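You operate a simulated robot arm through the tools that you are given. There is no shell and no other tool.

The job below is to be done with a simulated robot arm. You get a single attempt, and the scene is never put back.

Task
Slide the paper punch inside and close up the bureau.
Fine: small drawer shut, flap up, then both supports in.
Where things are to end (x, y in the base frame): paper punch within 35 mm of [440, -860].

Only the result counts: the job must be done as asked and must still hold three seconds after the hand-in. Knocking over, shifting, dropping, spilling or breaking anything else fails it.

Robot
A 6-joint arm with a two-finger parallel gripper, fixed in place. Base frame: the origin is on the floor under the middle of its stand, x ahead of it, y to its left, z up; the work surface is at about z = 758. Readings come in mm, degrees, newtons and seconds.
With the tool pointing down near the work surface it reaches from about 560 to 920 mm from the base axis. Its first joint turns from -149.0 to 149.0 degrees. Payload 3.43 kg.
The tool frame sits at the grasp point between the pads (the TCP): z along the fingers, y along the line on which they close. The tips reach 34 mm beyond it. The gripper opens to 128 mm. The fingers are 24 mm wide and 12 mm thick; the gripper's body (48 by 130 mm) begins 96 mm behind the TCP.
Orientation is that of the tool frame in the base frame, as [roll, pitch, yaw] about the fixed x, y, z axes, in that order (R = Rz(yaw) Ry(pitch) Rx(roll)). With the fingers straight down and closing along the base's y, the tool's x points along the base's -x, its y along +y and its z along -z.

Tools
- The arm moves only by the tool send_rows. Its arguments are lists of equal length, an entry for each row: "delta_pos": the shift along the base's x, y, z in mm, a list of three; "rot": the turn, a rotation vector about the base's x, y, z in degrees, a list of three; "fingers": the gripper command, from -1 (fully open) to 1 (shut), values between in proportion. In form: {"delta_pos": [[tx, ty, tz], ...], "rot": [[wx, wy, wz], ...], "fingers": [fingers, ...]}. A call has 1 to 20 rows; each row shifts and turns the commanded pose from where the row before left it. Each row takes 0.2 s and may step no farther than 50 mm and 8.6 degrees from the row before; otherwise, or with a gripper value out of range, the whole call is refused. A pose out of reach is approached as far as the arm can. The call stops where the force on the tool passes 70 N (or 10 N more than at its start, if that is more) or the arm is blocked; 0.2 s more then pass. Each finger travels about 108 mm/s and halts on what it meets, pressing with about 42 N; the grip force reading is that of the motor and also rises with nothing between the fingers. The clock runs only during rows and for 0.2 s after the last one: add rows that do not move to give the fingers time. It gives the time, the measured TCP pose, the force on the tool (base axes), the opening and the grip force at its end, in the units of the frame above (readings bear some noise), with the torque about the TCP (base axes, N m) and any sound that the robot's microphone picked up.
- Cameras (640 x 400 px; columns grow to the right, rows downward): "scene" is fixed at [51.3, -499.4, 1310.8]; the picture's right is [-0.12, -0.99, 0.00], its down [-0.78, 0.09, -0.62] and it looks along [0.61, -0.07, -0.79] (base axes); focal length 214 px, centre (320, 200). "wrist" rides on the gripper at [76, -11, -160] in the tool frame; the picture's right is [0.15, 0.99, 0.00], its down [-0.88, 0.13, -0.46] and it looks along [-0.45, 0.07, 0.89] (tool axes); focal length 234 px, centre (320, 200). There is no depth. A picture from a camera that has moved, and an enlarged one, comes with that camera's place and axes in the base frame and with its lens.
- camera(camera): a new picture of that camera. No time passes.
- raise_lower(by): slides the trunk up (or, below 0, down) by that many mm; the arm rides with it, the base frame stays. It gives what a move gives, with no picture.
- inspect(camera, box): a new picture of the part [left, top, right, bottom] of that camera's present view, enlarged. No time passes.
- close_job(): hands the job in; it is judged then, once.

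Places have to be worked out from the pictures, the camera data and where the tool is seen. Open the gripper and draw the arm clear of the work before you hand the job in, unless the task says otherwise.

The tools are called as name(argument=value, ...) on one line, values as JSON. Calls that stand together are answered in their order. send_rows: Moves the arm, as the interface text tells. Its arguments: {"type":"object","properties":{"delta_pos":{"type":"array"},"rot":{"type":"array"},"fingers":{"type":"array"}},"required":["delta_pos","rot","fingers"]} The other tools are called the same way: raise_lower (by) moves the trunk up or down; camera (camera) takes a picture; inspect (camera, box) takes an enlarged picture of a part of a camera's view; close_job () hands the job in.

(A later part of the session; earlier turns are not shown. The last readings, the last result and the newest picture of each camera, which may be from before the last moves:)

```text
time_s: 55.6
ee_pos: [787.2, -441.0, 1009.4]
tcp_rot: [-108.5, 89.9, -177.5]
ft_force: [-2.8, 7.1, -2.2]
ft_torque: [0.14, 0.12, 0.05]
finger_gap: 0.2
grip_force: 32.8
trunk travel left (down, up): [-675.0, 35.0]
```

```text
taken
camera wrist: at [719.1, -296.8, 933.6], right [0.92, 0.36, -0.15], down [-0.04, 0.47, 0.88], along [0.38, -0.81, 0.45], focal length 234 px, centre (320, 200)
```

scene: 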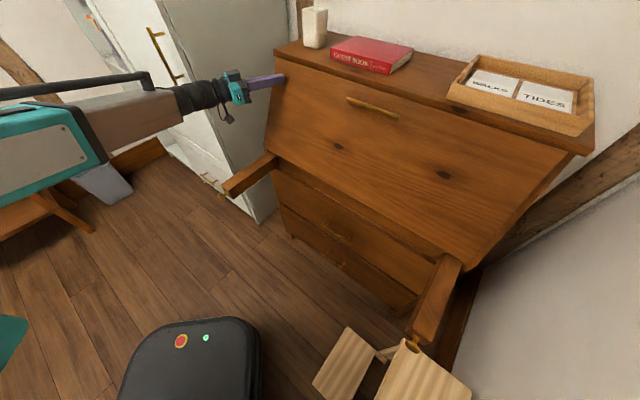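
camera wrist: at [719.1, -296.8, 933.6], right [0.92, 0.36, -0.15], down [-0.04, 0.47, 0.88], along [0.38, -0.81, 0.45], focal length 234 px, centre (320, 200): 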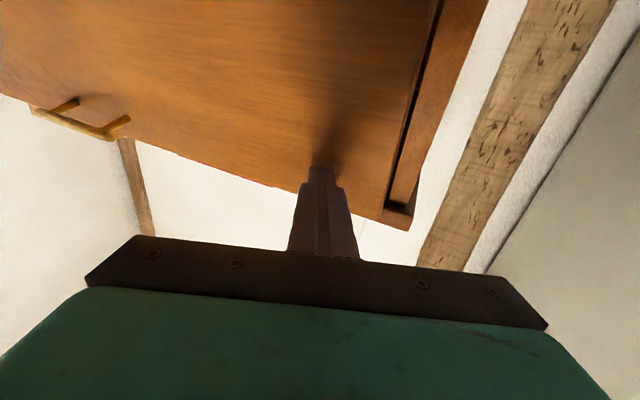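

The flap is almost flush, with only about 8 N on the tool so far. I continue in 3 mm steps to reach a firm stop.

send_rows(delta_pos=[[2.1, -2.1, 0], [2.1, -2.1, 0], [2.1, -2.1, 0], [2.1, -2.1, 0], [2.1, -2.1, 0], [2.1, -2.1, 0], [2.1, -2.1, 0], [2.1, -2.1, 0]], rot=[[0, 0, 0], [0, 0, 0], [0, 0, 0], [0, 0, 0], [0, 0, 0], [0, 0, 0], [0, 0, 0], [0, 0, 0]], fingers=[1, 1, 1, 1, 1, 1, 1, 1])

camera(camera="scene")

camera(camera="wrist")

```text
time_s: 57.2
ee_pos: [795.5, -448.9, 1010.9]
tcp_rot: [178.3, 89.9, 109.0]
ft_force: [-16.5, 19.9, 5.5]
ft_torque: [0.11, 0.06, -0.05]
finger_gap: 0.0
grip_force: 33.3
trunk travel left (down, up): [-675.0, 35.0]
stopped in row 7: the force on the tool passed its limit at 74 N (the readings are from after the stop); the commanded pose is now the measured one
```

```text
taken
```

scene: 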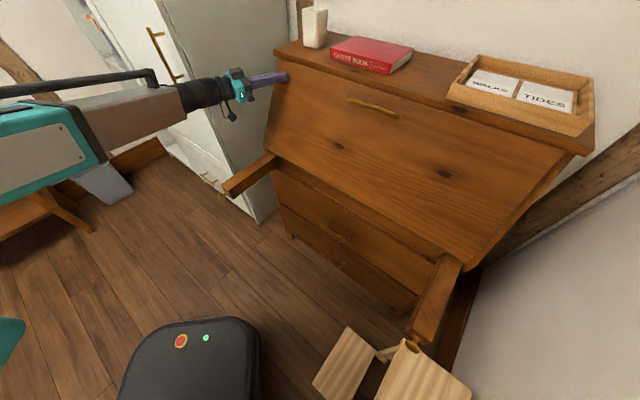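

```text
taken
camera wrist: at [728.3, -305.0, 935.7], right [0.92, 0.35, -0.15], down [-0.04, 0.47, 0.88], along [0.38, -0.81, 0.45], focal length 234 px, centre (320, 200)
```

wrist: 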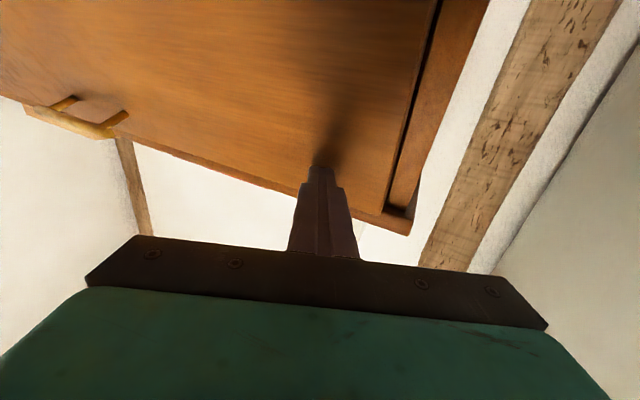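

The flap seated firmly: a 74 N stop, and it lies flush with the sides. I back off, bring the tool to vertical away from the cabinet, and check that the flap stays up.

send_rows(delta_pos=[[-33, 33, 0], [-33, 33, 0], [-0.9, 2.3, -5], [-2.6, 6.9, -5], [-4.3, 11.2, -10], [-5.9, 15.3, -10], [-7.5, 19.4, -10], [-8.8, 22.9, -10], [-10, 25.9, -10], [-11, 28.6, -10], [-11.7, 30.5, -10], [-12.2, 32, -10], [-12.5, 32.7, -10]], rot=[[0, 0, 0], [0, 0, 0], [7.47, 2.87, 0], [7.47, 2.87, 0], [7.47, 2.87, 0], [7.47, 2.87, 0], [7.47, 2.87, 0], [7.47, 2.87, 0], [7.47, 2.87, 0], [7.47, 2.87, 0], [7.47, 2.87, 0], [7.47, 2.87, 0], [7.47, 2.87, 0]], fingers=[1, 1, 1, 1, 1, 1, 1, 1, 1, 1, 1, 1, 1])

camera(camera="scene")

camera(camera="wrist")

```text
time_s: 60.0
ee_pos: [644.0, -158.3, 907.1]
tcp_rot: [-179.7, 1.4, 111.2]
ft_force: [0.2, -0.6, -0.1]
ft_torque: [-0.03, 0.02, 0.02]
finger_gap: 0.0
grip_force: 32.9
trunk travel left (down, up): [-675.0, 35.0]
```

```text
taken
```

scene: 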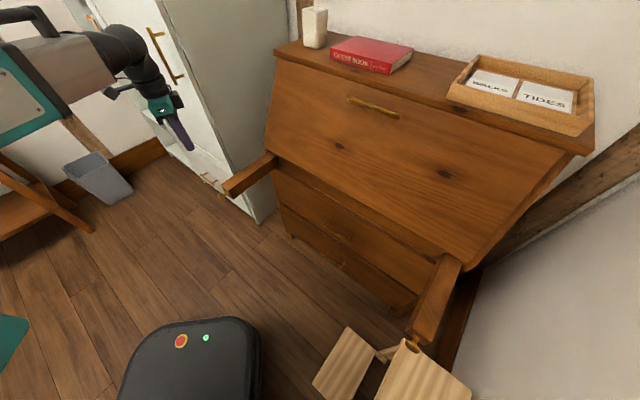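

```text
taken
camera wrist: at [605.6, -88.6, 1064.4], right [0.87, 0.49, -0.01], down [0.43, -0.76, 0.48], along [0.23, -0.42, -0.88], focal length 234 px, centre (320, 200)
```

wrist: 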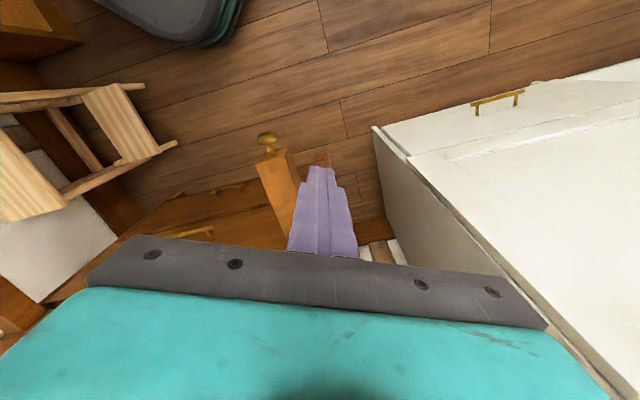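

The flap stays up. I zoom on both supports to place their knobs precisely.

inspect(camera="scene", box=[190, 130, 310, 205])

inspect(camera="scene", box=[370, 240, 490, 375])

inspect(camera="wrist", box=[220, 110, 380, 210])

```text
5.33 times, centred on (250, 168) of scene
camera zoom: at [51.3, -499.4, 1310.8], right [-0.12, -0.99, 0.0], down [-0.78, 0.09, -0.62], along [0.61, -0.07, -0.79], focal length 1144 px, centre (693, 373)
```

zoom: 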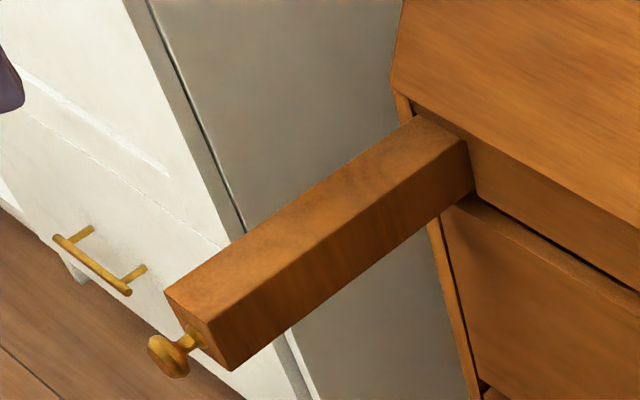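

```text
2.96 times, centred on (430, 308) of scene
camera zoom: at [51.3, -499.4, 1310.8], right [-0.12, -0.99, 0.0], down [-0.78, 0.09, -0.62], along [0.61, -0.07, -0.79], focal length 636 px, centre (-6, -118)
```

zoom: 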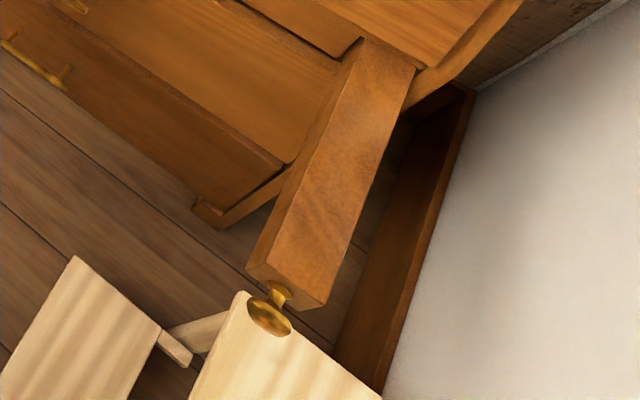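

```text
4.00 times, centred on (300, 160) of wrist
camera zoom: at [605.6, -88.6, 1064.4], right [0.87, 0.49, -0.01], down [0.43, -0.76, 0.48], along [0.23, -0.42, -0.88], focal length 937 px, centre (400, 360)
```

zoom: 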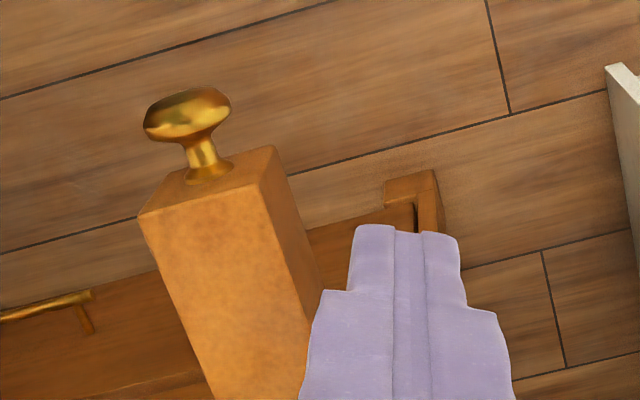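

Left knob is at about (581, -201, 709) and the right one at about (63, -719, 709); the chair top is far below them. I place the vertical closed fingers in front of the left knob.

send_rows(delta_pos=[[-30, -5.4, -10], [-30, -5.4, -20], [-30, -5.4, -30], [0, 0, -44], [0, 0, -44], [0, 0, -44]], rot=[[0, 0, 8], [0, 0, 8], [0, 0, 8], [0, 0, 0], [0, 0, 0], [0, 0, 0]], fingers=[1, 1, 1, 1, 1, 1])

camera(camera="wrist")

inspect(camera="scene", box=[150, 110, 310, 230])

```text
time_s: 61.4
ee_pos: [556.7, -177.1, 714.3]
tcp_rot: [-180.0, 1.6, 135.0]
ft_force: [-0.3, -0.2, -0.1]
ft_torque: [0.0, 0.0, 0.01]
finger_gap: 0.0
grip_force: 32.0
trunk travel left (down, up): [-675.0, 35.0]
```

```text
taken
camera wrist: at [491.7, -129.2, 872.2], right [0.59, 0.8, -0.01], down [0.71, -0.52, 0.48], along [0.38, -0.29, -0.88], focal length 234 px, centre (320, 200)
```

wrist: 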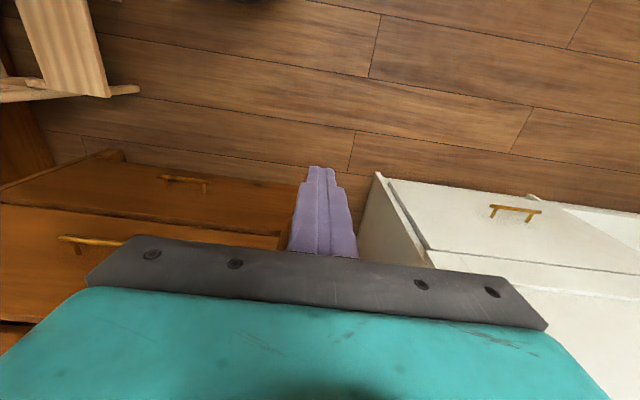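

```text
3.33 times, centred on (230, 170) of scene
camera zoom: at [51.3, -499.4, 1310.8], right [-0.12, -0.99, 0.0], down [-0.78, 0.09, -0.62], along [0.61, -0.07, -0.79], focal length 715 px, centre (620, 300)
```

zoom: 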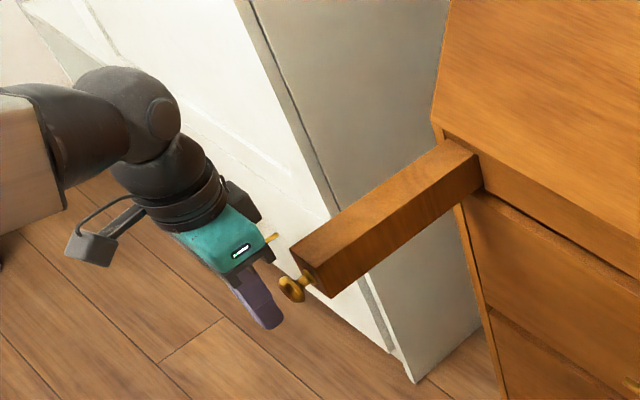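

The fingers stand about 15 mm in front of the left knob and centred on it. I push the support in along +u.

send_rows(delta_pos=[[5.6, -5.6, 0], [5.6, -5.6, 0], [5.6, -5.6, 0], [7.1, -7.1, 0], [7.1, -7.1, 0], [7.1, -7.1, 0], [7.1, -7.1, 0], [7.1, -7.1, 0], [7.1, -7.1, 0], [7.1, -7.1, 0]], rot=[[0, 0, 0], [0, 0, 0], [0, 0, 0], [0, 0, 0], [0, 0, 0], [0, 0, 0], [0, 0, 0], [0, 0, 0], [0, 0, 0], [0, 0, 0]], fingers=[1, 1, 1, 1, 1, 1, 1, 1, 1, 1])

inspect(camera="scene", box=[170, 70, 330, 190])

camera(camera="wrist")

```text
time_s: 63.6
ee_pos: [623.1, -242.3, 715.4]
tcp_rot: [-179.9, 1.7, 135.0]
ft_force: [-0.2, -0.2, 0.0]
ft_torque: [-0.02, -0.04, -0.02]
finger_gap: 0.1
grip_force: 33.5
trunk travel left (down, up): [-675.0, 35.0]
```

```text
3.33 times, centred on (250, 130) of scene
camera zoom: at [51.3, -499.4, 1310.8], right [-0.12, -0.99, 0.0], down [-0.78, 0.09, -0.62], along [0.61, -0.07, -0.79], focal length 715 px, centre (553, 433)
```

zoom: 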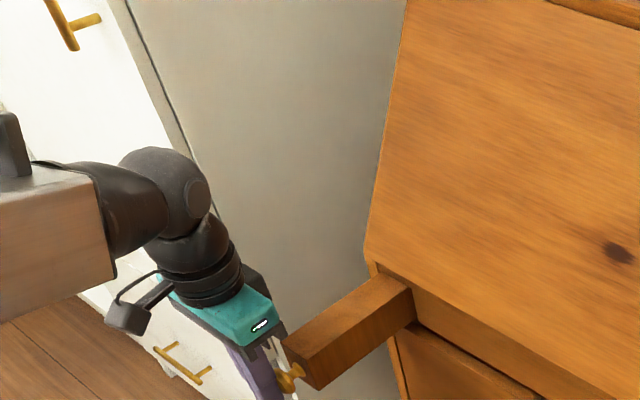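

```text
taken
camera wrist: at [558.0, -193.7, 873.0], right [0.59, 0.8, -0.01], down [0.71, -0.52, 0.48], along [0.38, -0.29, -0.88], focal length 234 px, centre (320, 200)
```

wrist: 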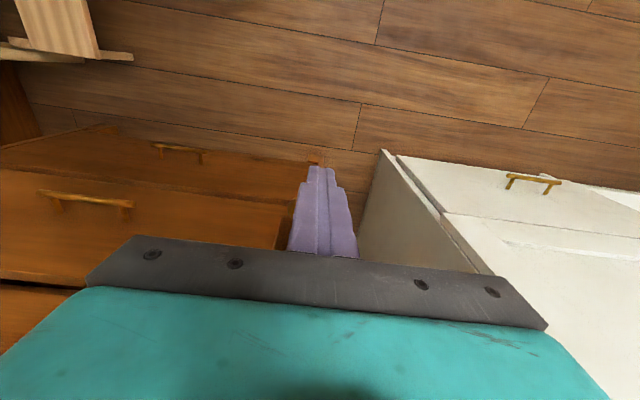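

The support is sliding in with almost no resistance. I continue another 90 mm.

send_rows(delta_pos=[[7.1, -7.1, 0], [7.1, -7.1, 0], [7.1, -7.1, 0], [7.1, -7.1, 0], [7.1, -7.1, 0], [7.1, -7.1, 0], [7.1, -7.1, 0], [7.1, -7.1, 0], [7.1, -7.1, 0]], rot=[[0, 0, 0], [0, 0, 0], [0, 0, 0], [0, 0, 0], [0, 0, 0], [0, 0, 0], [0, 0, 0], [0, 0, 0], [0, 0, 0]], fingers=[1, 1, 1, 1, 1, 1, 1, 1, 1])

inspect(camera="scene", box=[190, 70, 350, 190])

camera(camera="wrist")

```text
time_s: 65.6
ee_pos: [685.5, -306.7, 715.4]
tcp_rot: [-179.8, 1.7, 135.0]
ft_force: [-1.2, 0.3, 0.5]
ft_torque: [0.02, -0.03, -0.03]
finger_gap: 0.2
grip_force: 32.9
trunk travel left (down, up): [-675.0, 35.0]
```

```text
3.33 times, centred on (270, 130) of scene
camera zoom: at [51.3, -499.4, 1310.8], right [-0.12, -0.99, 0.0], down [-0.78, 0.09, -0.62], along [0.61, -0.07, -0.79], focal length 715 px, centre (487, 433)
```

zoom: 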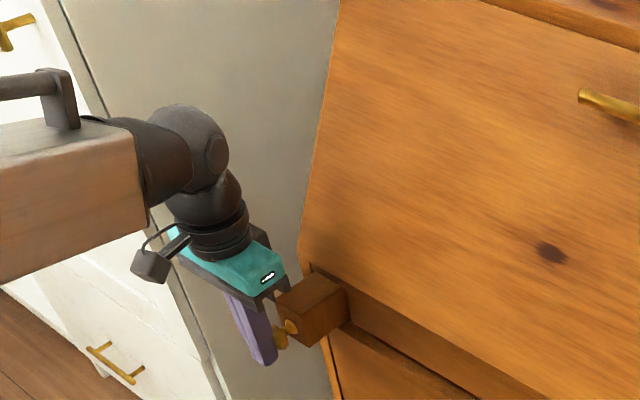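

```text
taken
camera wrist: at [620.9, -258.7, 872.2], right [0.6, 0.8, -0.01], down [0.71, -0.52, 0.48], along [0.38, -0.29, -0.88], focal length 234 px, centre (320, 200)
```

wrist: 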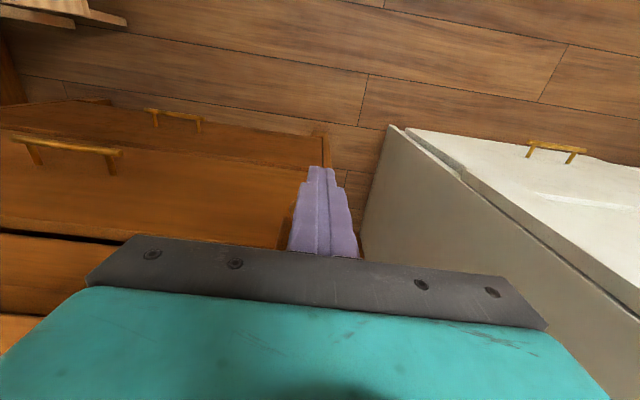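

About 40–50 mm of the support is still out. I continue more slowly.

send_rows(delta_pos=[[5.6, -5.6, 0], [5.6, -5.6, 0], [5.6, -5.6, 0], [4.2, -4.2, 0], [2.8, -2.8, 0], [2.8, -2.8, 0], [2.8, -2.8, 0], [2.8, -2.8, 0], [2.8, -2.8, 0], [2.8, -2.8, 0]], rot=[[0, 0, 0], [0, 0, 0], [0, 0, 0], [0, 0, 0], [0, 0, 0], [0, 0, 0], [0, 0, 0], [0, 0, 0], [0, 0, 0], [0, 0, 0]], fingers=[1, 1, 1, 1, 1, 1, 1, 1, 1, 1])

inspect(camera="scene", box=[190, 70, 350, 190])

camera(camera="wrist")

```text
time_s: 67.8
ee_pos: [723.8, -345.2, 715.6]
tcp_rot: [-179.8, 1.5, 135.0]
ft_force: [-0.8, 0.8, 0.7]
ft_torque: [0.02, 0.01, -0.03]
finger_gap: 0.1
grip_force: 33.1
trunk travel left (down, up): [-675.0, 35.0]
```

```text
3.33 times, centred on (270, 130) of scene
camera zoom: at [51.3, -499.4, 1310.8], right [-0.12, -0.99, 0.0], down [-0.78, 0.09, -0.62], along [0.61, -0.07, -0.79], focal length 715 px, centre (487, 433)
```

zoom: 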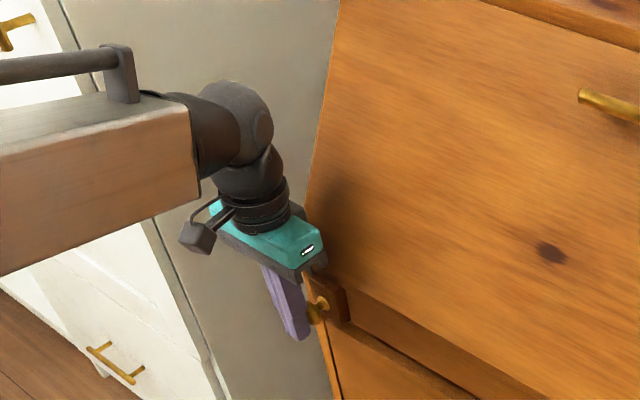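

```text
taken
camera wrist: at [659.0, -296.7, 872.9], right [0.6, 0.8, -0.01], down [0.71, -0.52, 0.48], along [0.38, -0.29, -0.88], focal length 234 px, centre (320, 200)
```

wrist: 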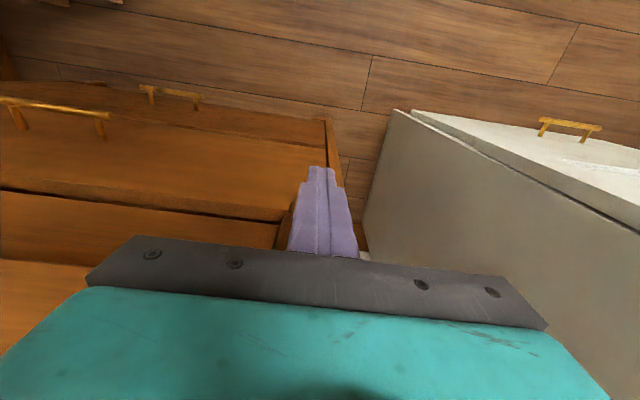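

The support is nearly flush. I finish with 2 mm steps until it stops.

send_rows(delta_pos=[[1.4, -1.4, 0], [1.4, -1.4, 0], [1.4, -1.4, 0], [1.4, -1.4, 0], [1.4, -1.4, 0], [1.4, -1.4, 0], [1.4, -1.4, 0], [1.4, -1.4, 0], [1.4, -1.4, 0], [1.4, -1.4, 0], [1.4, -1.4, 0], [1.4, -1.4, 0]], rot=[[0, 0, 0], [0, 0, 0], [0, 0, 0], [0, 0, 0], [0, 0, 0], [0, 0, 0], [0, 0, 0], [0, 0, 0], [0, 0, 0], [0, 0, 0], [0, 0, 0], [0, 0, 0]], fingers=[1, 1, 1, 1, 1, 1, 1, 1, 1, 1, 1, 1])

inspect(camera="scene", box=[210, 80, 350, 185])

inspect(camera="wrist", box=[220, 130, 420, 260])

```text
time_s: 70.4
ee_pos: [733.5, -353.1, 716.0]
tcp_rot: [-179.7, 0.4, 135.1]
ft_force: [-37.8, 43.0, 0.7]
ft_torque: [1.29, 0.54, -0.01]
finger_gap: 0.0
grip_force: 32.8
trunk travel left (down, up): [-675.0, 35.0]
```

```text
3.81 times, centred on (280, 132) of scene
camera zoom: at [51.3, -499.4, 1310.8], right [-0.12, -0.99, 0.0], down [-0.78, 0.09, -0.62], along [0.61, -0.07, -0.79], focal length 817 px, centre (472, 457)
```

zoom: 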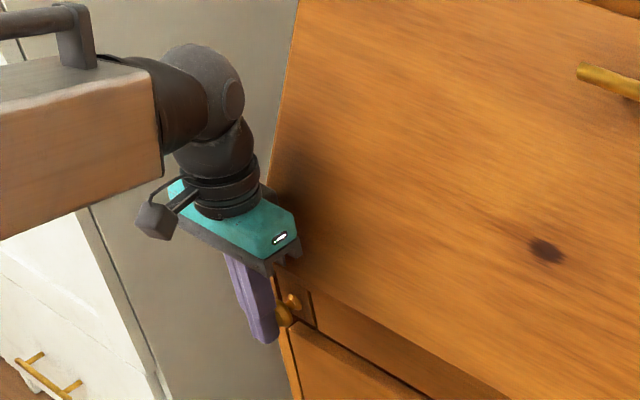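

```text
3.08 times, centred on (320, 195) of wrist
camera zoom: at [672.4, -307.8, 874.9], right [0.6, 0.8, -0.01], down [0.71, -0.53, 0.46], along [0.37, -0.28, -0.89], focal length 720 px, centre (320, 215)
```

zoom: 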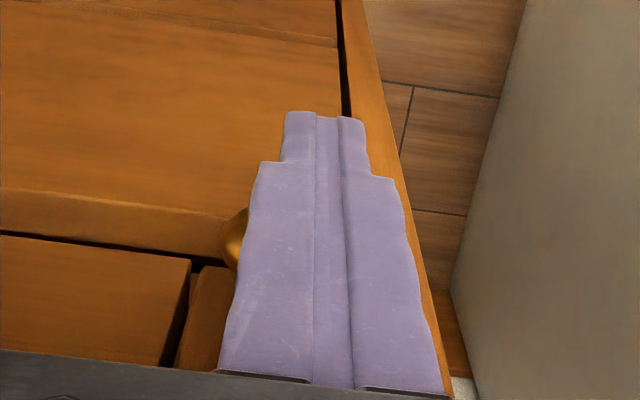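

The left support is home: it stopped at 57 N and looks flush. I back off, rise, and swing across in front of the closed flap toward the right support.

send_rows(delta_pos=[[-21.2, 21.2, 0], [-21.2, 21.2, 0], [-19.1, 19.1, 42], [-19.1, 19.1, 42], [-19.1, 19.1, 42], [-19.1, 19.1, 42], [-22.3, -40.9, 5], [-22.3, -40.9, 5], [-22.3, -40.9, 5], [-22.3, -40.9, 0], [-22.3, -40.9, 0], [-22.3, -40.9, 0]], rot=[[0, 0, 0], [0, 0, 0], [0, 0, 0], [0, 0, 0], [0, 0, 0], [0, 0, 0], [0, 0, 0], [0, 0, 0], [0, 0, 0], [0, 0, 0], [0, 0, 0], [0, 0, 0]], fingers=[1, 1, 1, 1, 1, 1, 1, 1, 1, 1, 1, 1])

camera(camera="scene")

camera(camera="wrist")

```text
time_s: 73.0
ee_pos: [487.7, -488.6, 898.8]
tcp_rot: [-179.9, 1.6, 135.2]
ft_force: [-0.3, -0.2, -0.4]
ft_torque: [0.02, 0.0, 0.03]
finger_gap: 0.0
grip_force: 33.0
trunk travel left (down, up): [-675.0, 35.0]
```

```text
taken
```

scene: 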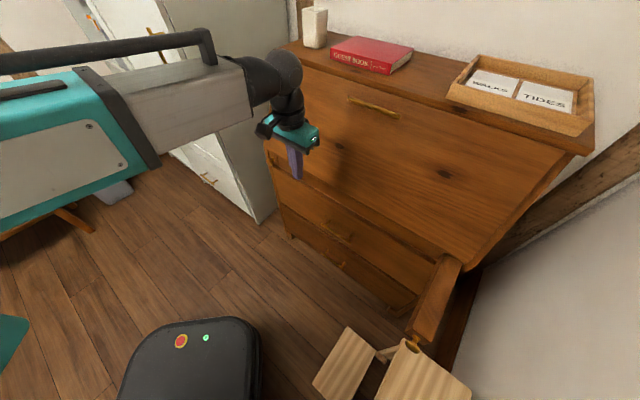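

```text
taken
camera wrist: at [422.9, -441.0, 1056.2], right [0.6, 0.8, -0.01], down [0.71, -0.52, 0.48], along [0.38, -0.29, -0.88], focal length 234 px, centre (320, 200)
```

wrist: 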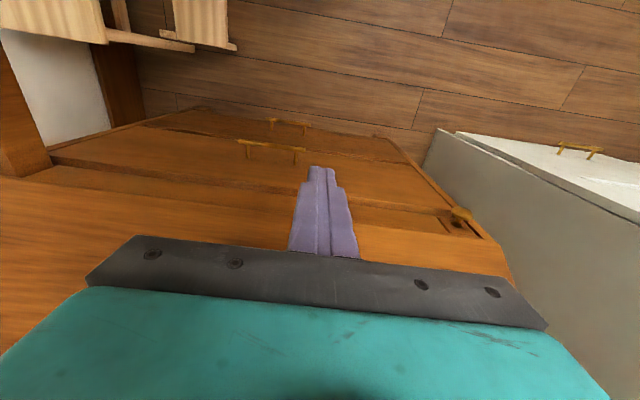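

The left knob now shows flush at the bureau's front. The scene camera sits above my path to the right support, so I lower the trunk by 200 mm here, in free space, to keep the forearm well below it.

raise_lower(by=-200)

camera(camera="scene")

```text
time_s: 75.1
ee_pos: [486.9, -487.9, 699.5]
tcp_rot: [-180.0, 1.5, 134.9]
ft_force: [1.0, -0.8, 0.5]
ft_torque: [0.01, -0.03, -0.03]
finger_gap: 0.0
grip_force: 33.3
trunk travel left (down, up): [-475.0, 235.0]
```

```text
taken
```

scene: 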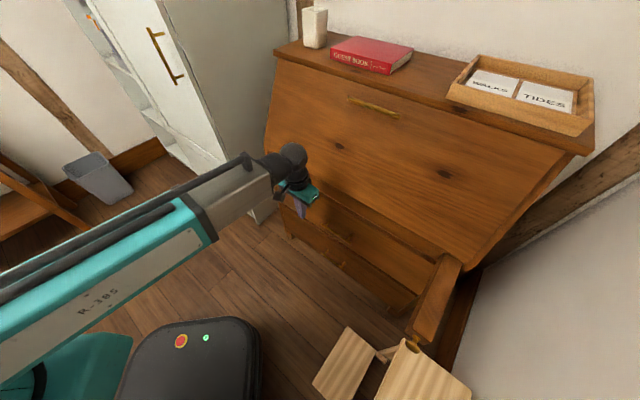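

The trunk is down and everything is unchanged. I raise the hand a little, cross to the right side, and stop in front of the right knob.

send_rows(delta_pos=[[0, 0, 45], [0, 0, 45], [0, 0, 45], [-41.25, -18.2, 0], [-41.25, -18.2, 0], [-41.25, -18.2, 0], [-41.25, -18.2, 0], [-41.25, -18.2, 0], [-41.25, -18.2, 0], [-41.25, -18.2, 0], [-41.25, -18.2, 0], [-41.25, -18.2, 0], [-41.25, -18.2, 0], [-41.25, -18.2, 0]], rot=[[0, 0, 0], [0, 0, 0], [0, 0, 0], [0, 0, 0], [0, 0, 0], [0, 0, 0], [0, 0, 0], [0, 0, 0], [0, 0, 0], [0, 0, 0], [0, 0, 0], [0, 0, 0], [0, 0, 0], [0, 0, 0]], fingers=[1, 1, 1, 1, 1, 1, 1, 1, 1, 1, 1, 1, 1, 1])

camera(camera="scene")

camera(camera="wrist")

```text
time_s: 78.1
ee_pos: [35.1, -689.5, 834.4]
tcp_rot: [-179.9, 1.6, 135.1]
ft_force: [-0.5, 0.3, 0.0]
ft_torque: [0.01, 0.0, -0.02]
finger_gap: 0.0
grip_force: 32.8
trunk travel left (down, up): [-475.0, 235.0]
```

```text
taken
```

scene: 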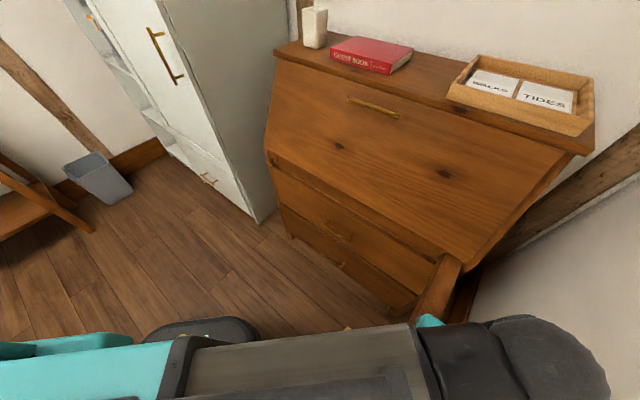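

```text
taken
camera wrist: at [-29.2, -641.5, 992.5], right [0.6, 0.8, -0.01], down [0.71, -0.52, 0.48], along [0.38, -0.29, -0.88], focal length 234 px, centre (320, 200)
```

wrist: 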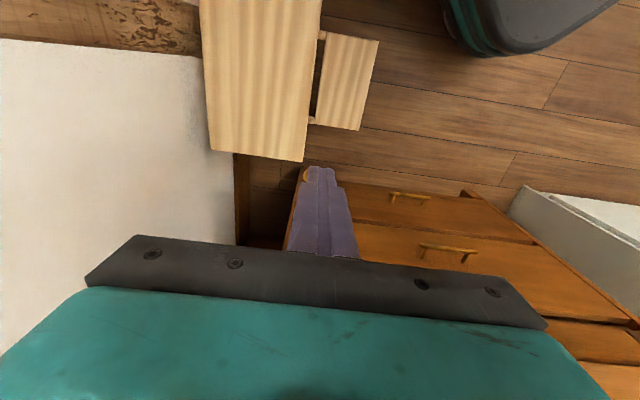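

Clear view: the left support is in, and the hand is in front of the right knob. The chair top measures about z 475, well below my working height. I lower to knob height.

send_rows(delta_pos=[[0, 0, -40], [0, 0, -40], [0, 0, -39]], rot=[[0, 0, 0], [0, 0, 0], [0, 0, 0]], fingers=[1, 1, 1])

inspect(camera="wrist", box=[220, 110, 420, 260])

inspect(camera="scene", box=[370, 240, 530, 400])

```text
time_s: 78.9
ee_pos: [35.4, -688.9, 713.9]
tcp_rot: [-179.9, 1.8, 135.2]
ft_force: [1.1, 1.2, -1.0]
ft_torque: [-0.01, -0.03, 0.01]
finger_gap: 0.0
grip_force: 32.7
trunk travel left (down, up): [-475.0, 235.0]
```

```text
2.67 times, centred on (320, 185) of wrist
camera zoom: at [-29.2, -640.6, 871.4], right [0.6, 0.8, -0.01], down [0.71, -0.52, 0.48], along [0.38, -0.29, -0.88], focal length 624 px, centre (320, 240)
```

zoom: 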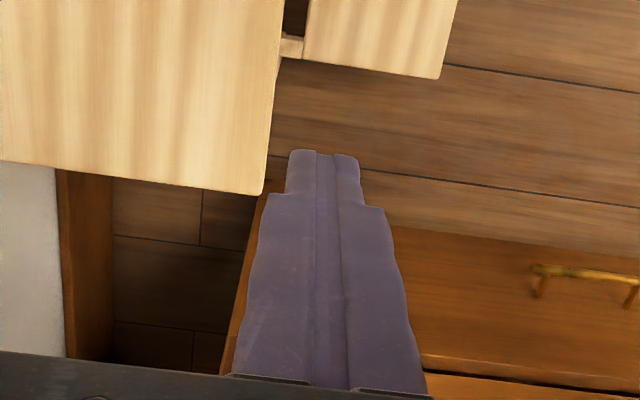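

```text
2.50 times, centred on (450, 320) of scene
camera zoom: at [51.3, -499.4, 1310.8], right [-0.12, -0.99, 0.0], down [-0.78, 0.09, -0.62], along [0.61, -0.07, -0.79], focal length 536 px, centre (-5, -100)
```

zoom: 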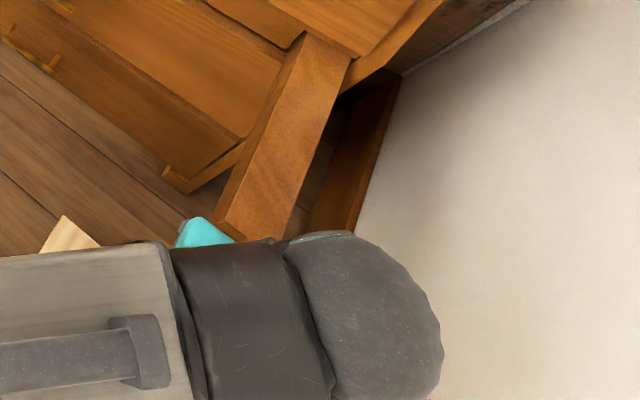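

The fingers are in front of the right support's end, with clear space around them. I push it inward.

send_rows(delta_pos=[[5.6, -5.6, 0], [5.6, -5.6, 0], [5.6, -5.6, 0], [5.6, -5.6, 0], [7.1, -7.1, 0], [7.1, -7.1, 0], [7.1, -7.1, 0], [7.1, -7.1, 0], [7.1, -7.1, 0], [7.1, -7.1, 0]], rot=[[0, 0, 0], [0, 0, 0], [0, 0, 0], [0, 0, 0], [0, 0, 0], [0, 0, 0], [0, 0, 0], [0, 0, 0], [0, 0, 0], [0, 0, 0]], fingers=[1, 1, 1, 1, 1, 1, 1, 1, 1, 1])

inspect(camera="wrist", box=[220, 110, 420, 260])

inspect(camera="scene", box=[370, 200, 530, 360])

```text
time_s: 81.1
ee_pos: [99.4, -754.5, 715.2]
tcp_rot: [-179.9, 1.6, 135.0]
ft_force: [-0.7, 0.1, 0.9]
ft_torque: [-0.01, 0.03, -0.02]
finger_gap: 0.2
grip_force: 32.9
trunk travel left (down, up): [-475.0, 235.0]
```

```text
2.67 times, centred on (320, 185) of wrist
camera zoom: at [34.8, -705.6, 872.5], right [0.6, 0.8, -0.01], down [0.71, -0.52, 0.48], along [0.38, -0.29, -0.88], focal length 624 px, centre (320, 240)
```

zoom: 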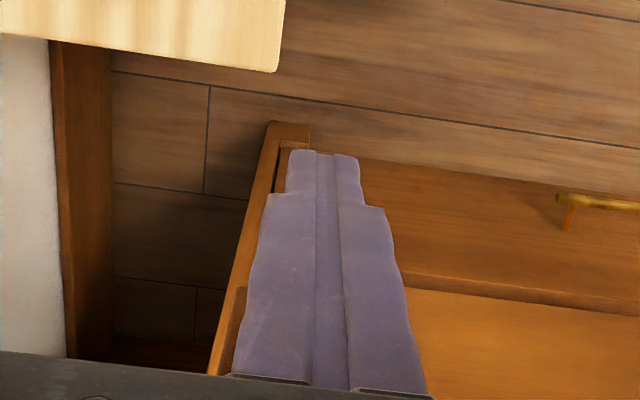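

```text
2.50 times, centred on (450, 280) of scene
camera zoom: at [51.3, -499.4, 1310.8], right [-0.12, -0.99, 0.0], down [-0.78, 0.09, -0.62], along [0.61, -0.07, -0.79], focal length 536 px, centre (-5, 0)
```

zoom: 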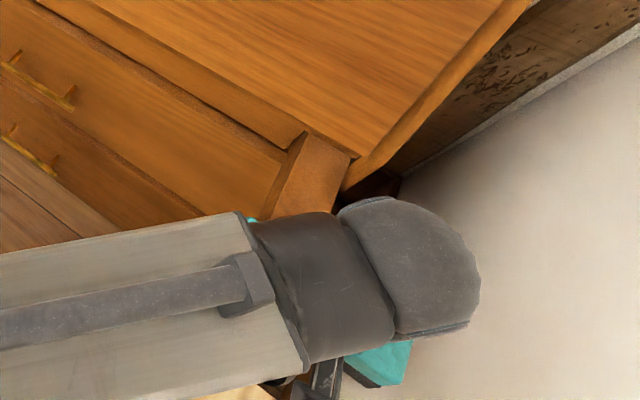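

The support is moving with almost no force. I continue; the left one stopped at TCP u of about 768, so this one should be similar.

send_rows(delta_pos=[[7.1, -7.1, 0], [7.1, -7.1, 0], [7.1, -7.1, 0], [7.1, -7.1, 0], [7.1, -7.1, 0], [7.1, -7.1, 0], [7.1, -7.1, 0], [7.1, -7.1, 0], [7.1, -7.1, 0], [7.1, -7.1, 0]], rot=[[0, 0, 0], [0, 0, 0], [0, 0, 0], [0, 0, 0], [0, 0, 0], [0, 0, 0], [0, 0, 0], [0, 0, 0], [0, 0, 0], [0, 0, 0]], fingers=[1, 1, 1, 1, 1, 1, 1, 1, 1, 1])

inspect(camera="wrist", box=[220, 110, 420, 260])

inspect(camera="scene", box=[380, 180, 540, 320])

```text
time_s: 83.3
ee_pos: [170.9, -824.5, 715.4]
tcp_rot: [-179.8, 1.7, 135.0]
ft_force: [-0.9, -0.1, 4.4]
ft_torque: [-0.08, -0.03, -0.02]
finger_gap: 0.2
grip_force: 33.0
trunk travel left (down, up): [-475.0, 235.0]
```

```text
2.67 times, centred on (320, 185) of wrist
camera zoom: at [106.3, -776.8, 871.9], right [0.6, 0.8, -0.01], down [0.71, -0.52, 0.48], along [0.38, -0.29, -0.88], focal length 624 px, centre (320, 240)
```

zoom: 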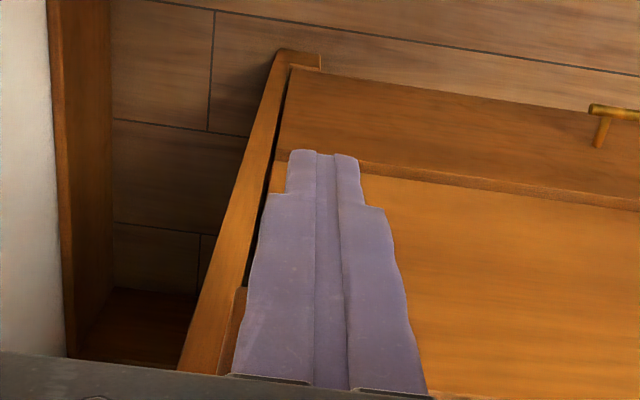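

```text
2.86 times, centred on (460, 250) of scene
camera zoom: at [51.3, -499.4, 1310.8], right [-0.12, -0.99, 0.0], down [-0.78, 0.09, -0.62], along [0.61, -0.07, -0.79], focal length 613 px, centre (-80, 57)
```

zoom: 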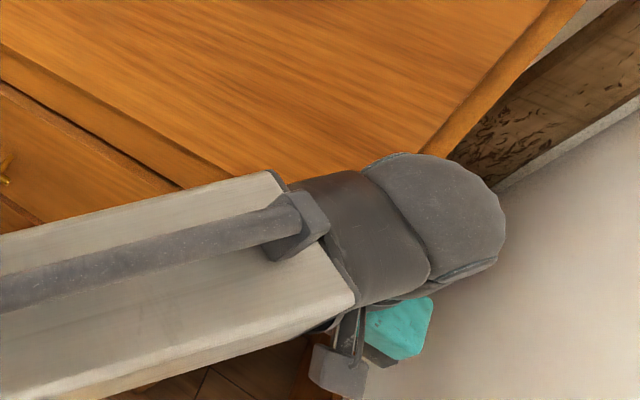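

TCP u is now about 704. I continue more slowly for the last 60 mm.

send_rows(delta_pos=[[5.6, -5.6, 0], [5.6, -5.6, 0], [5.6, -5.6, 0], [5.6, -5.6, 0], [4.2, -4.2, 0], [2.8, -2.8, 0], [2.8, -2.8, 0], [2.8, -2.8, 0], [2.1, -2.1, 0], [2.1, -2.1, 0]], rot=[[0, 0, 0], [0, 0, 0], [0, 0, 0], [0, 0, 0], [0, 0, 0], [0, 0, 0], [0, 0, 0], [0, 0, 0], [0, 0, 0], [0, 0, 0]], fingers=[1, 1, 1, 1, 1, 1, 1, 1, 1, 1])

inspect(camera="wrist", box=[220, 110, 420, 260])

camera(camera="scene")

```text
time_s: 85.5
ee_pos: [209.0, -864.0, 714.7]
tcp_rot: [-179.9, 1.7, 135.0]
ft_force: [-1.0, 0.9, 2.9]
ft_torque: [0.03, 0.02, -0.02]
finger_gap: 0.0
grip_force: 33.3
trunk travel left (down, up): [-475.0, 235.0]
```

```text
2.67 times, centred on (320, 185) of wrist
camera zoom: at [145.2, -816.0, 872.4], right [0.6, 0.8, -0.01], down [0.71, -0.52, 0.48], along [0.38, -0.29, -0.88], focal length 624 px, centre (320, 240)
```

zoom: 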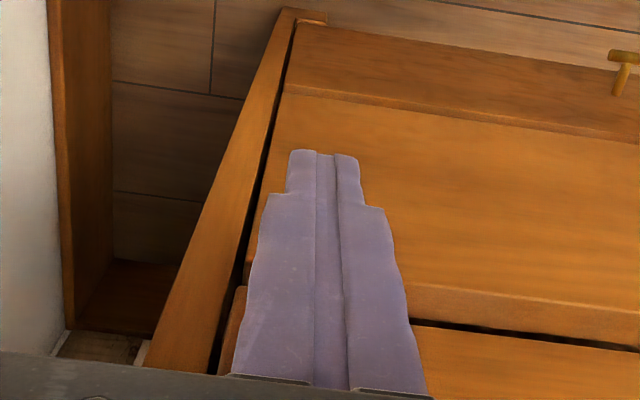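

```text
taken
```

scene: 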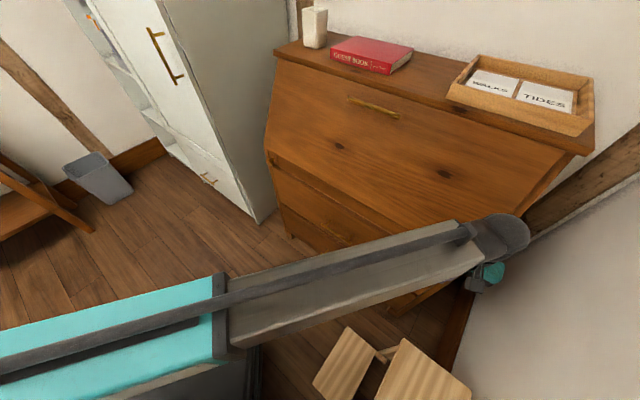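

Nearly there (TCP u about 759). I finish with 2 mm steps until it stops.

send_rows(delta_pos=[[1.4, -1.4, 0], [1.4, -1.4, 0], [1.4, -1.4, 0], [1.4, -1.4, 0], [1.4, -1.4, 0], [1.4, -1.4, 0], [1.4, -1.4, 0], [1.4, -1.4, 0], [1.4, -1.4, 0], [1.4, -1.4, 0]], rot=[[0, 0, 0], [0, 0, 0], [0, 0, 0], [0, 0, 0], [0, 0, 0], [0, 0, 0], [0, 0, 0], [0, 0, 0], [0, 0, 0], [0, 0, 0]], fingers=[1, 1, 1, 1, 1, 1, 1, 1, 1, 1])

inspect(camera="wrist", box=[220, 110, 420, 260])

```text
time_s: 87.7
ee_pos: [216.8, -871.4, 715.7]
tcp_rot: [179.8, 0.5, 135.0]
ft_force: [-33.3, 46.2, -5.7]
ft_torque: [0.72, 1.24, 0.17]
finger_gap: 0.3
grip_force: 33.0
trunk travel left (down, up): [-475.0, 235.0]
```

```text
2.67 times, centred on (320, 185) of wrist
camera zoom: at [154.1, -826.0, 874.2], right [0.6, 0.8, 0.0], down [0.71, -0.53, 0.46], along [0.37, -0.27, -0.89], focal length 624 px, centre (320, 240)
```

zoom: 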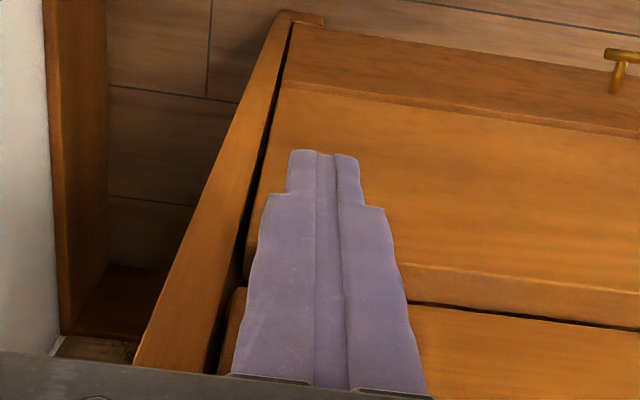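

The right support stopped at the same depth (TCP u about 769) with about 57 N. I withdraw, move clear of the bureau, and check everything.

send_rows(delta_pos=[[-21.2, 21.2, 0], [-28, 28, 0], [-28, 28, 15], [-28, 28, 20], [-28, 28, 20], [0, 0, 45], [41, 18, 0], [41, 18, 0], [41, 18, 0], [41, 18, 0], [41, 18, 0], [41, 18, 0], [41, 18, 0], [41, 18, 0]], rot=[[0, 0, 0], [0, 0, 0], [0, 0, 0], [0, 0, 0], [0, 0, 0], [0, 0, 0], [0, 0, 0], [0, 0, 0], [0, 0, 0], [0, 0, 0], [0, 0, 0], [0, 0, 0], [0, 0, 0], [0, 0, 0]], fingers=[1, 1, 1, 1, 1, 1, 1, 1, 1, 1, 1, 1, 1, 1])

camera(camera="scene")

camera(camera="wrist")

```text
time_s: 90.7
ee_pos: [419.7, -599.6, 813.8]
tcp_rot: [-179.9, 1.7, 135.0]
ft_force: [0.0, 0.1, 0.3]
ft_torque: [0.0, -0.01, -0.03]
finger_gap: 0.4
grip_force: 33.0
trunk travel left (down, up): [-475.0, 235.0]
```

```text
taken
```

scene: 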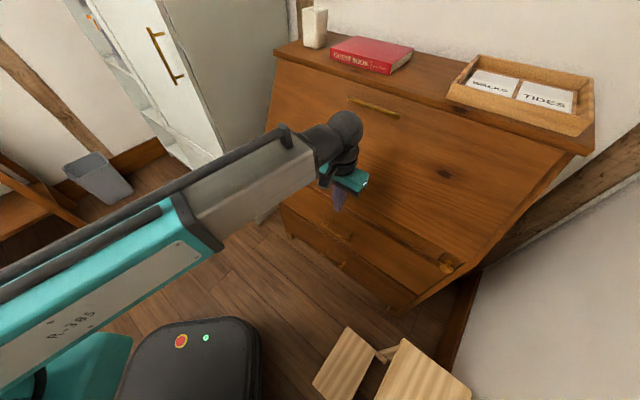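

```text
taken
camera wrist: at [355.6, -551.2, 971.5], right [0.6, 0.8, -0.01], down [0.71, -0.52, 0.48], along [0.38, -0.29, -0.88], focal length 234 px, centre (320, 200)
```

wrist: 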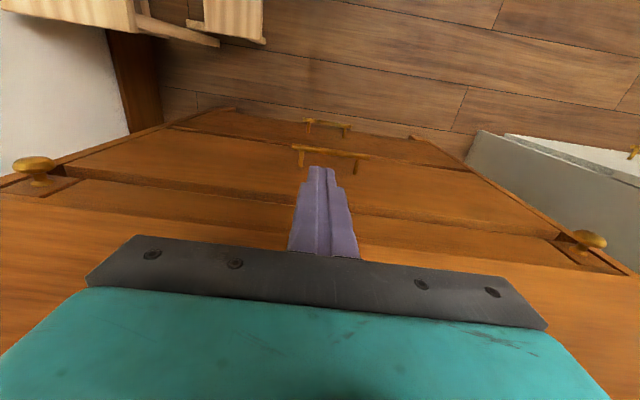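

Both supports look flush with only their knobs showing. I zoom to verify the seams of both supports and the flap.

inspect(camera="scene", box=[380, 200, 520, 300])

inspect(camera="wrist", box=[480, 180, 640, 290])

inspect(camera="wrist", box=[0, 120, 160, 220])

inspect(camera="scene", box=[400, 60, 620, 200])

```text
4.00 times, centred on (450, 250) of scene
camera zoom: at [51.3, -499.4, 1310.8], right [-0.12, -0.99, 0.0], down [-0.78, 0.09, -0.62], along [0.61, -0.07, -0.79], focal length 858 px, centre (-200, 0)
```

zoom: 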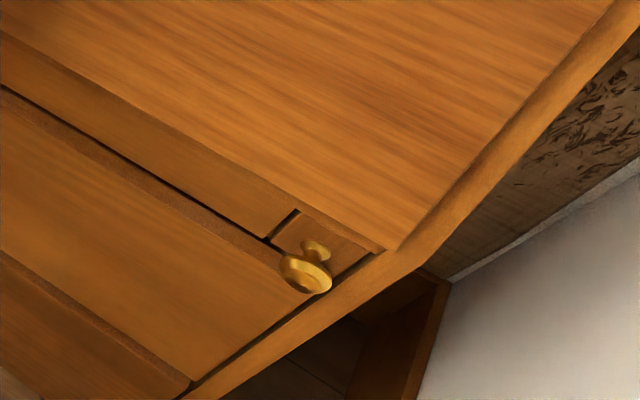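

```text
3.64 times, centred on (560, 235) of wrist
camera zoom: at [355.6, -551.2, 971.5], right [0.6, 0.8, -0.01], down [0.71, -0.52, 0.48], along [0.38, -0.29, -0.88], focal length 852 px, centre (-553, 73)
```

zoom: 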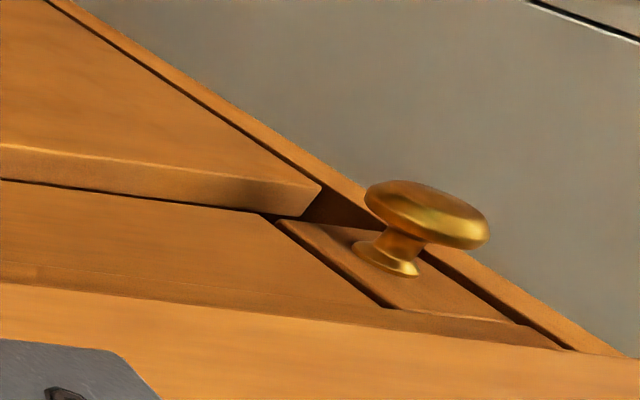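

```text
4.00 times, centred on (80, 170) of wrist
camera zoom: at [355.6, -551.2, 971.5], right [0.6, 0.8, -0.01], down [0.71, -0.52, 0.48], along [0.38, -0.29, -0.88], focal length 937 px, centre (1280, 320)
```

zoom: 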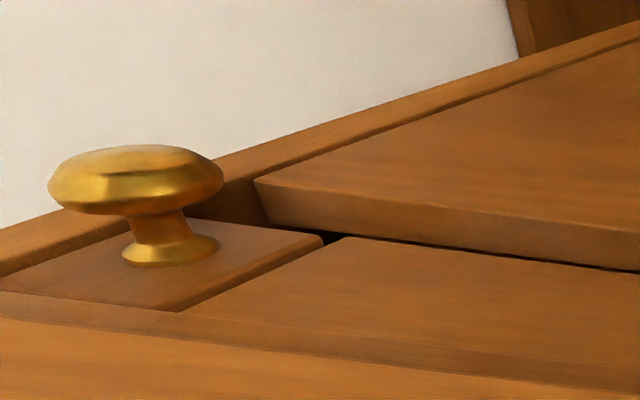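

```text
2.86 times, centred on (510, 130) of scene
camera zoom: at [51.3, -499.4, 1310.8], right [-0.12, -0.99, 0.0], down [-0.78, 0.09, -0.62], along [0.61, -0.07, -0.79], focal length 613 px, centre (-223, 400)
```

zoom: 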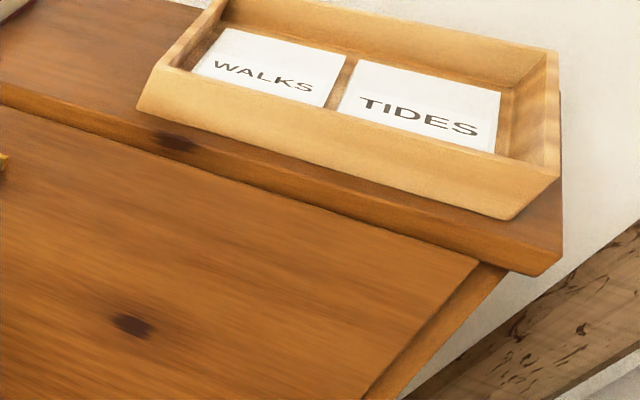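

Both supports are flush. I check the flap's left and top seams and compare them with the right side, then move the arm clear.

inspect(camera="scene", box=[250, 40, 420, 150])

inspect(camera="scene", box=[520, 120, 610, 180])

```text
3.64 times, centred on (335, 95) of scene
camera zoom: at [51.3, -499.4, 1310.8], right [-0.12, -0.99, 0.0], down [-0.78, 0.09, -0.62], along [0.61, -0.07, -0.79], focal length 780 px, centre (266, 582)
```

zoom: 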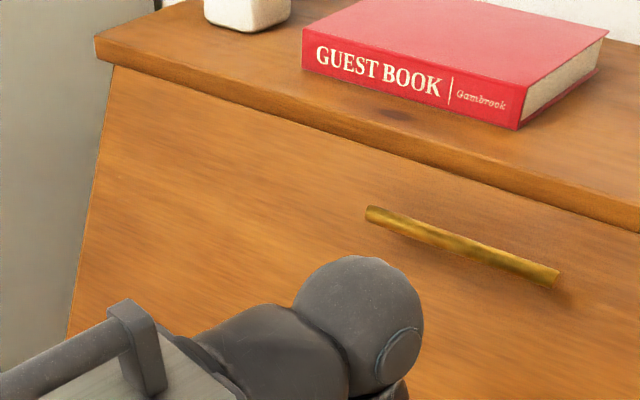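

```text
6.67 times, centred on (565, 150) of scene
camera zoom: at [51.3, -499.4, 1310.8], right [-0.12, -0.99, 0.0], down [-0.78, 0.09, -0.62], along [0.61, -0.07, -0.79], focal length 1430 px, centre (-1313, 533)
```

zoom: 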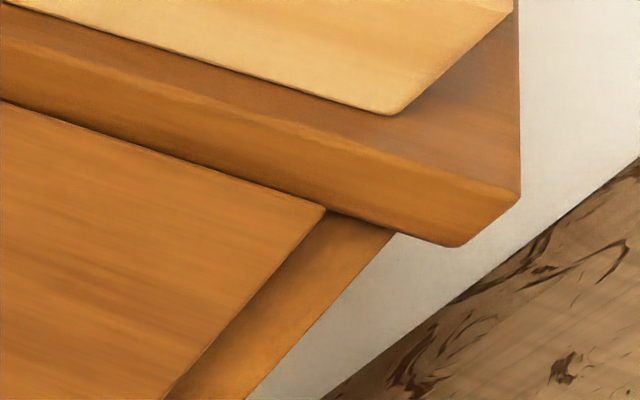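

The flap's top edge sits right under the top board along its whole width. To be certain it is fully seated, I tilt the tool and press gently once more on the flap, right of its handle.

send_rows(delta_pos=[[-28, 28, 0], [-28, 28, 0], [-29, 29, 0], [15.1, -34.4, -4], [13.6, -33, 8], [12.9, -32.3, 13], [11.5, -30.9, 16], [9.4, -28.8, 21], [8, -27.4, 24], [5.2, -24.5, 27], [2.3, -21.7, 29], [-0.5, -18.9, 32]], rot=[[0, 0, 0], [0, 0, 0], [0, 0, 0], [-5.48, -5.48, 0], [-5.48, -5.48, 0], [-5.48, -5.48, 0], [-5.48, -5.48, 0], [-5.48, -5.48, 0], [-5.48, -5.48, 0], [-5.48, -5.48, 0], [-5.48, -5.48, 0], [-5.48, -5.48, 0]], fingers=[1, 1, 1, 1, 1, 1, 1, 1, 1, 1, 1, 1])

camera(camera="scene")

camera(camera="wrist")

```text
time_s: 93.3
ee_pos: [411.4, -766.3, 980.0]
tcp_rot: [-179.7, 71.4, 135.0]
ft_force: [0.3, -0.2, 0.2]
ft_torque: [0.01, -0.02, 0.03]
finger_gap: 0.0
grip_force: 32.9
trunk travel left (down, up): [-475.0, 235.0]
```

```text
taken
```

scene: 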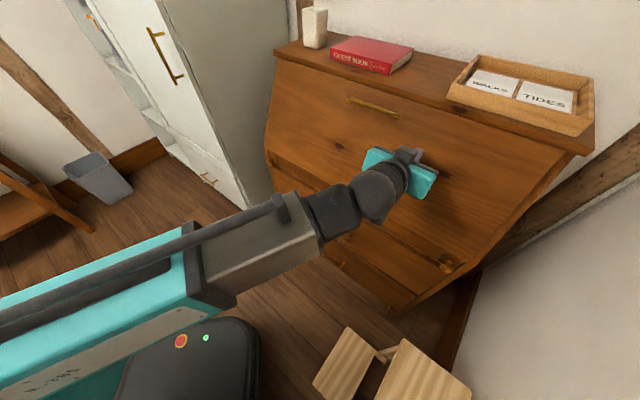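

```text
taken
camera wrist: at [279.0, -650.8, 959.5], right [0.67, 0.73, -0.14], down [-0.01, 0.2, 0.98], along [0.74, -0.65, 0.15], focal length 234 px, centre (320, 200)
```

wrist: 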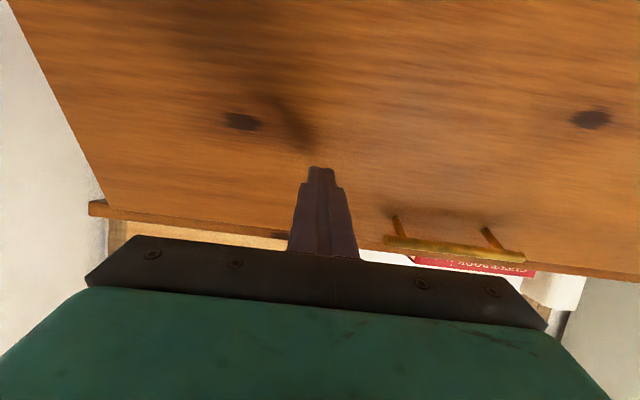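

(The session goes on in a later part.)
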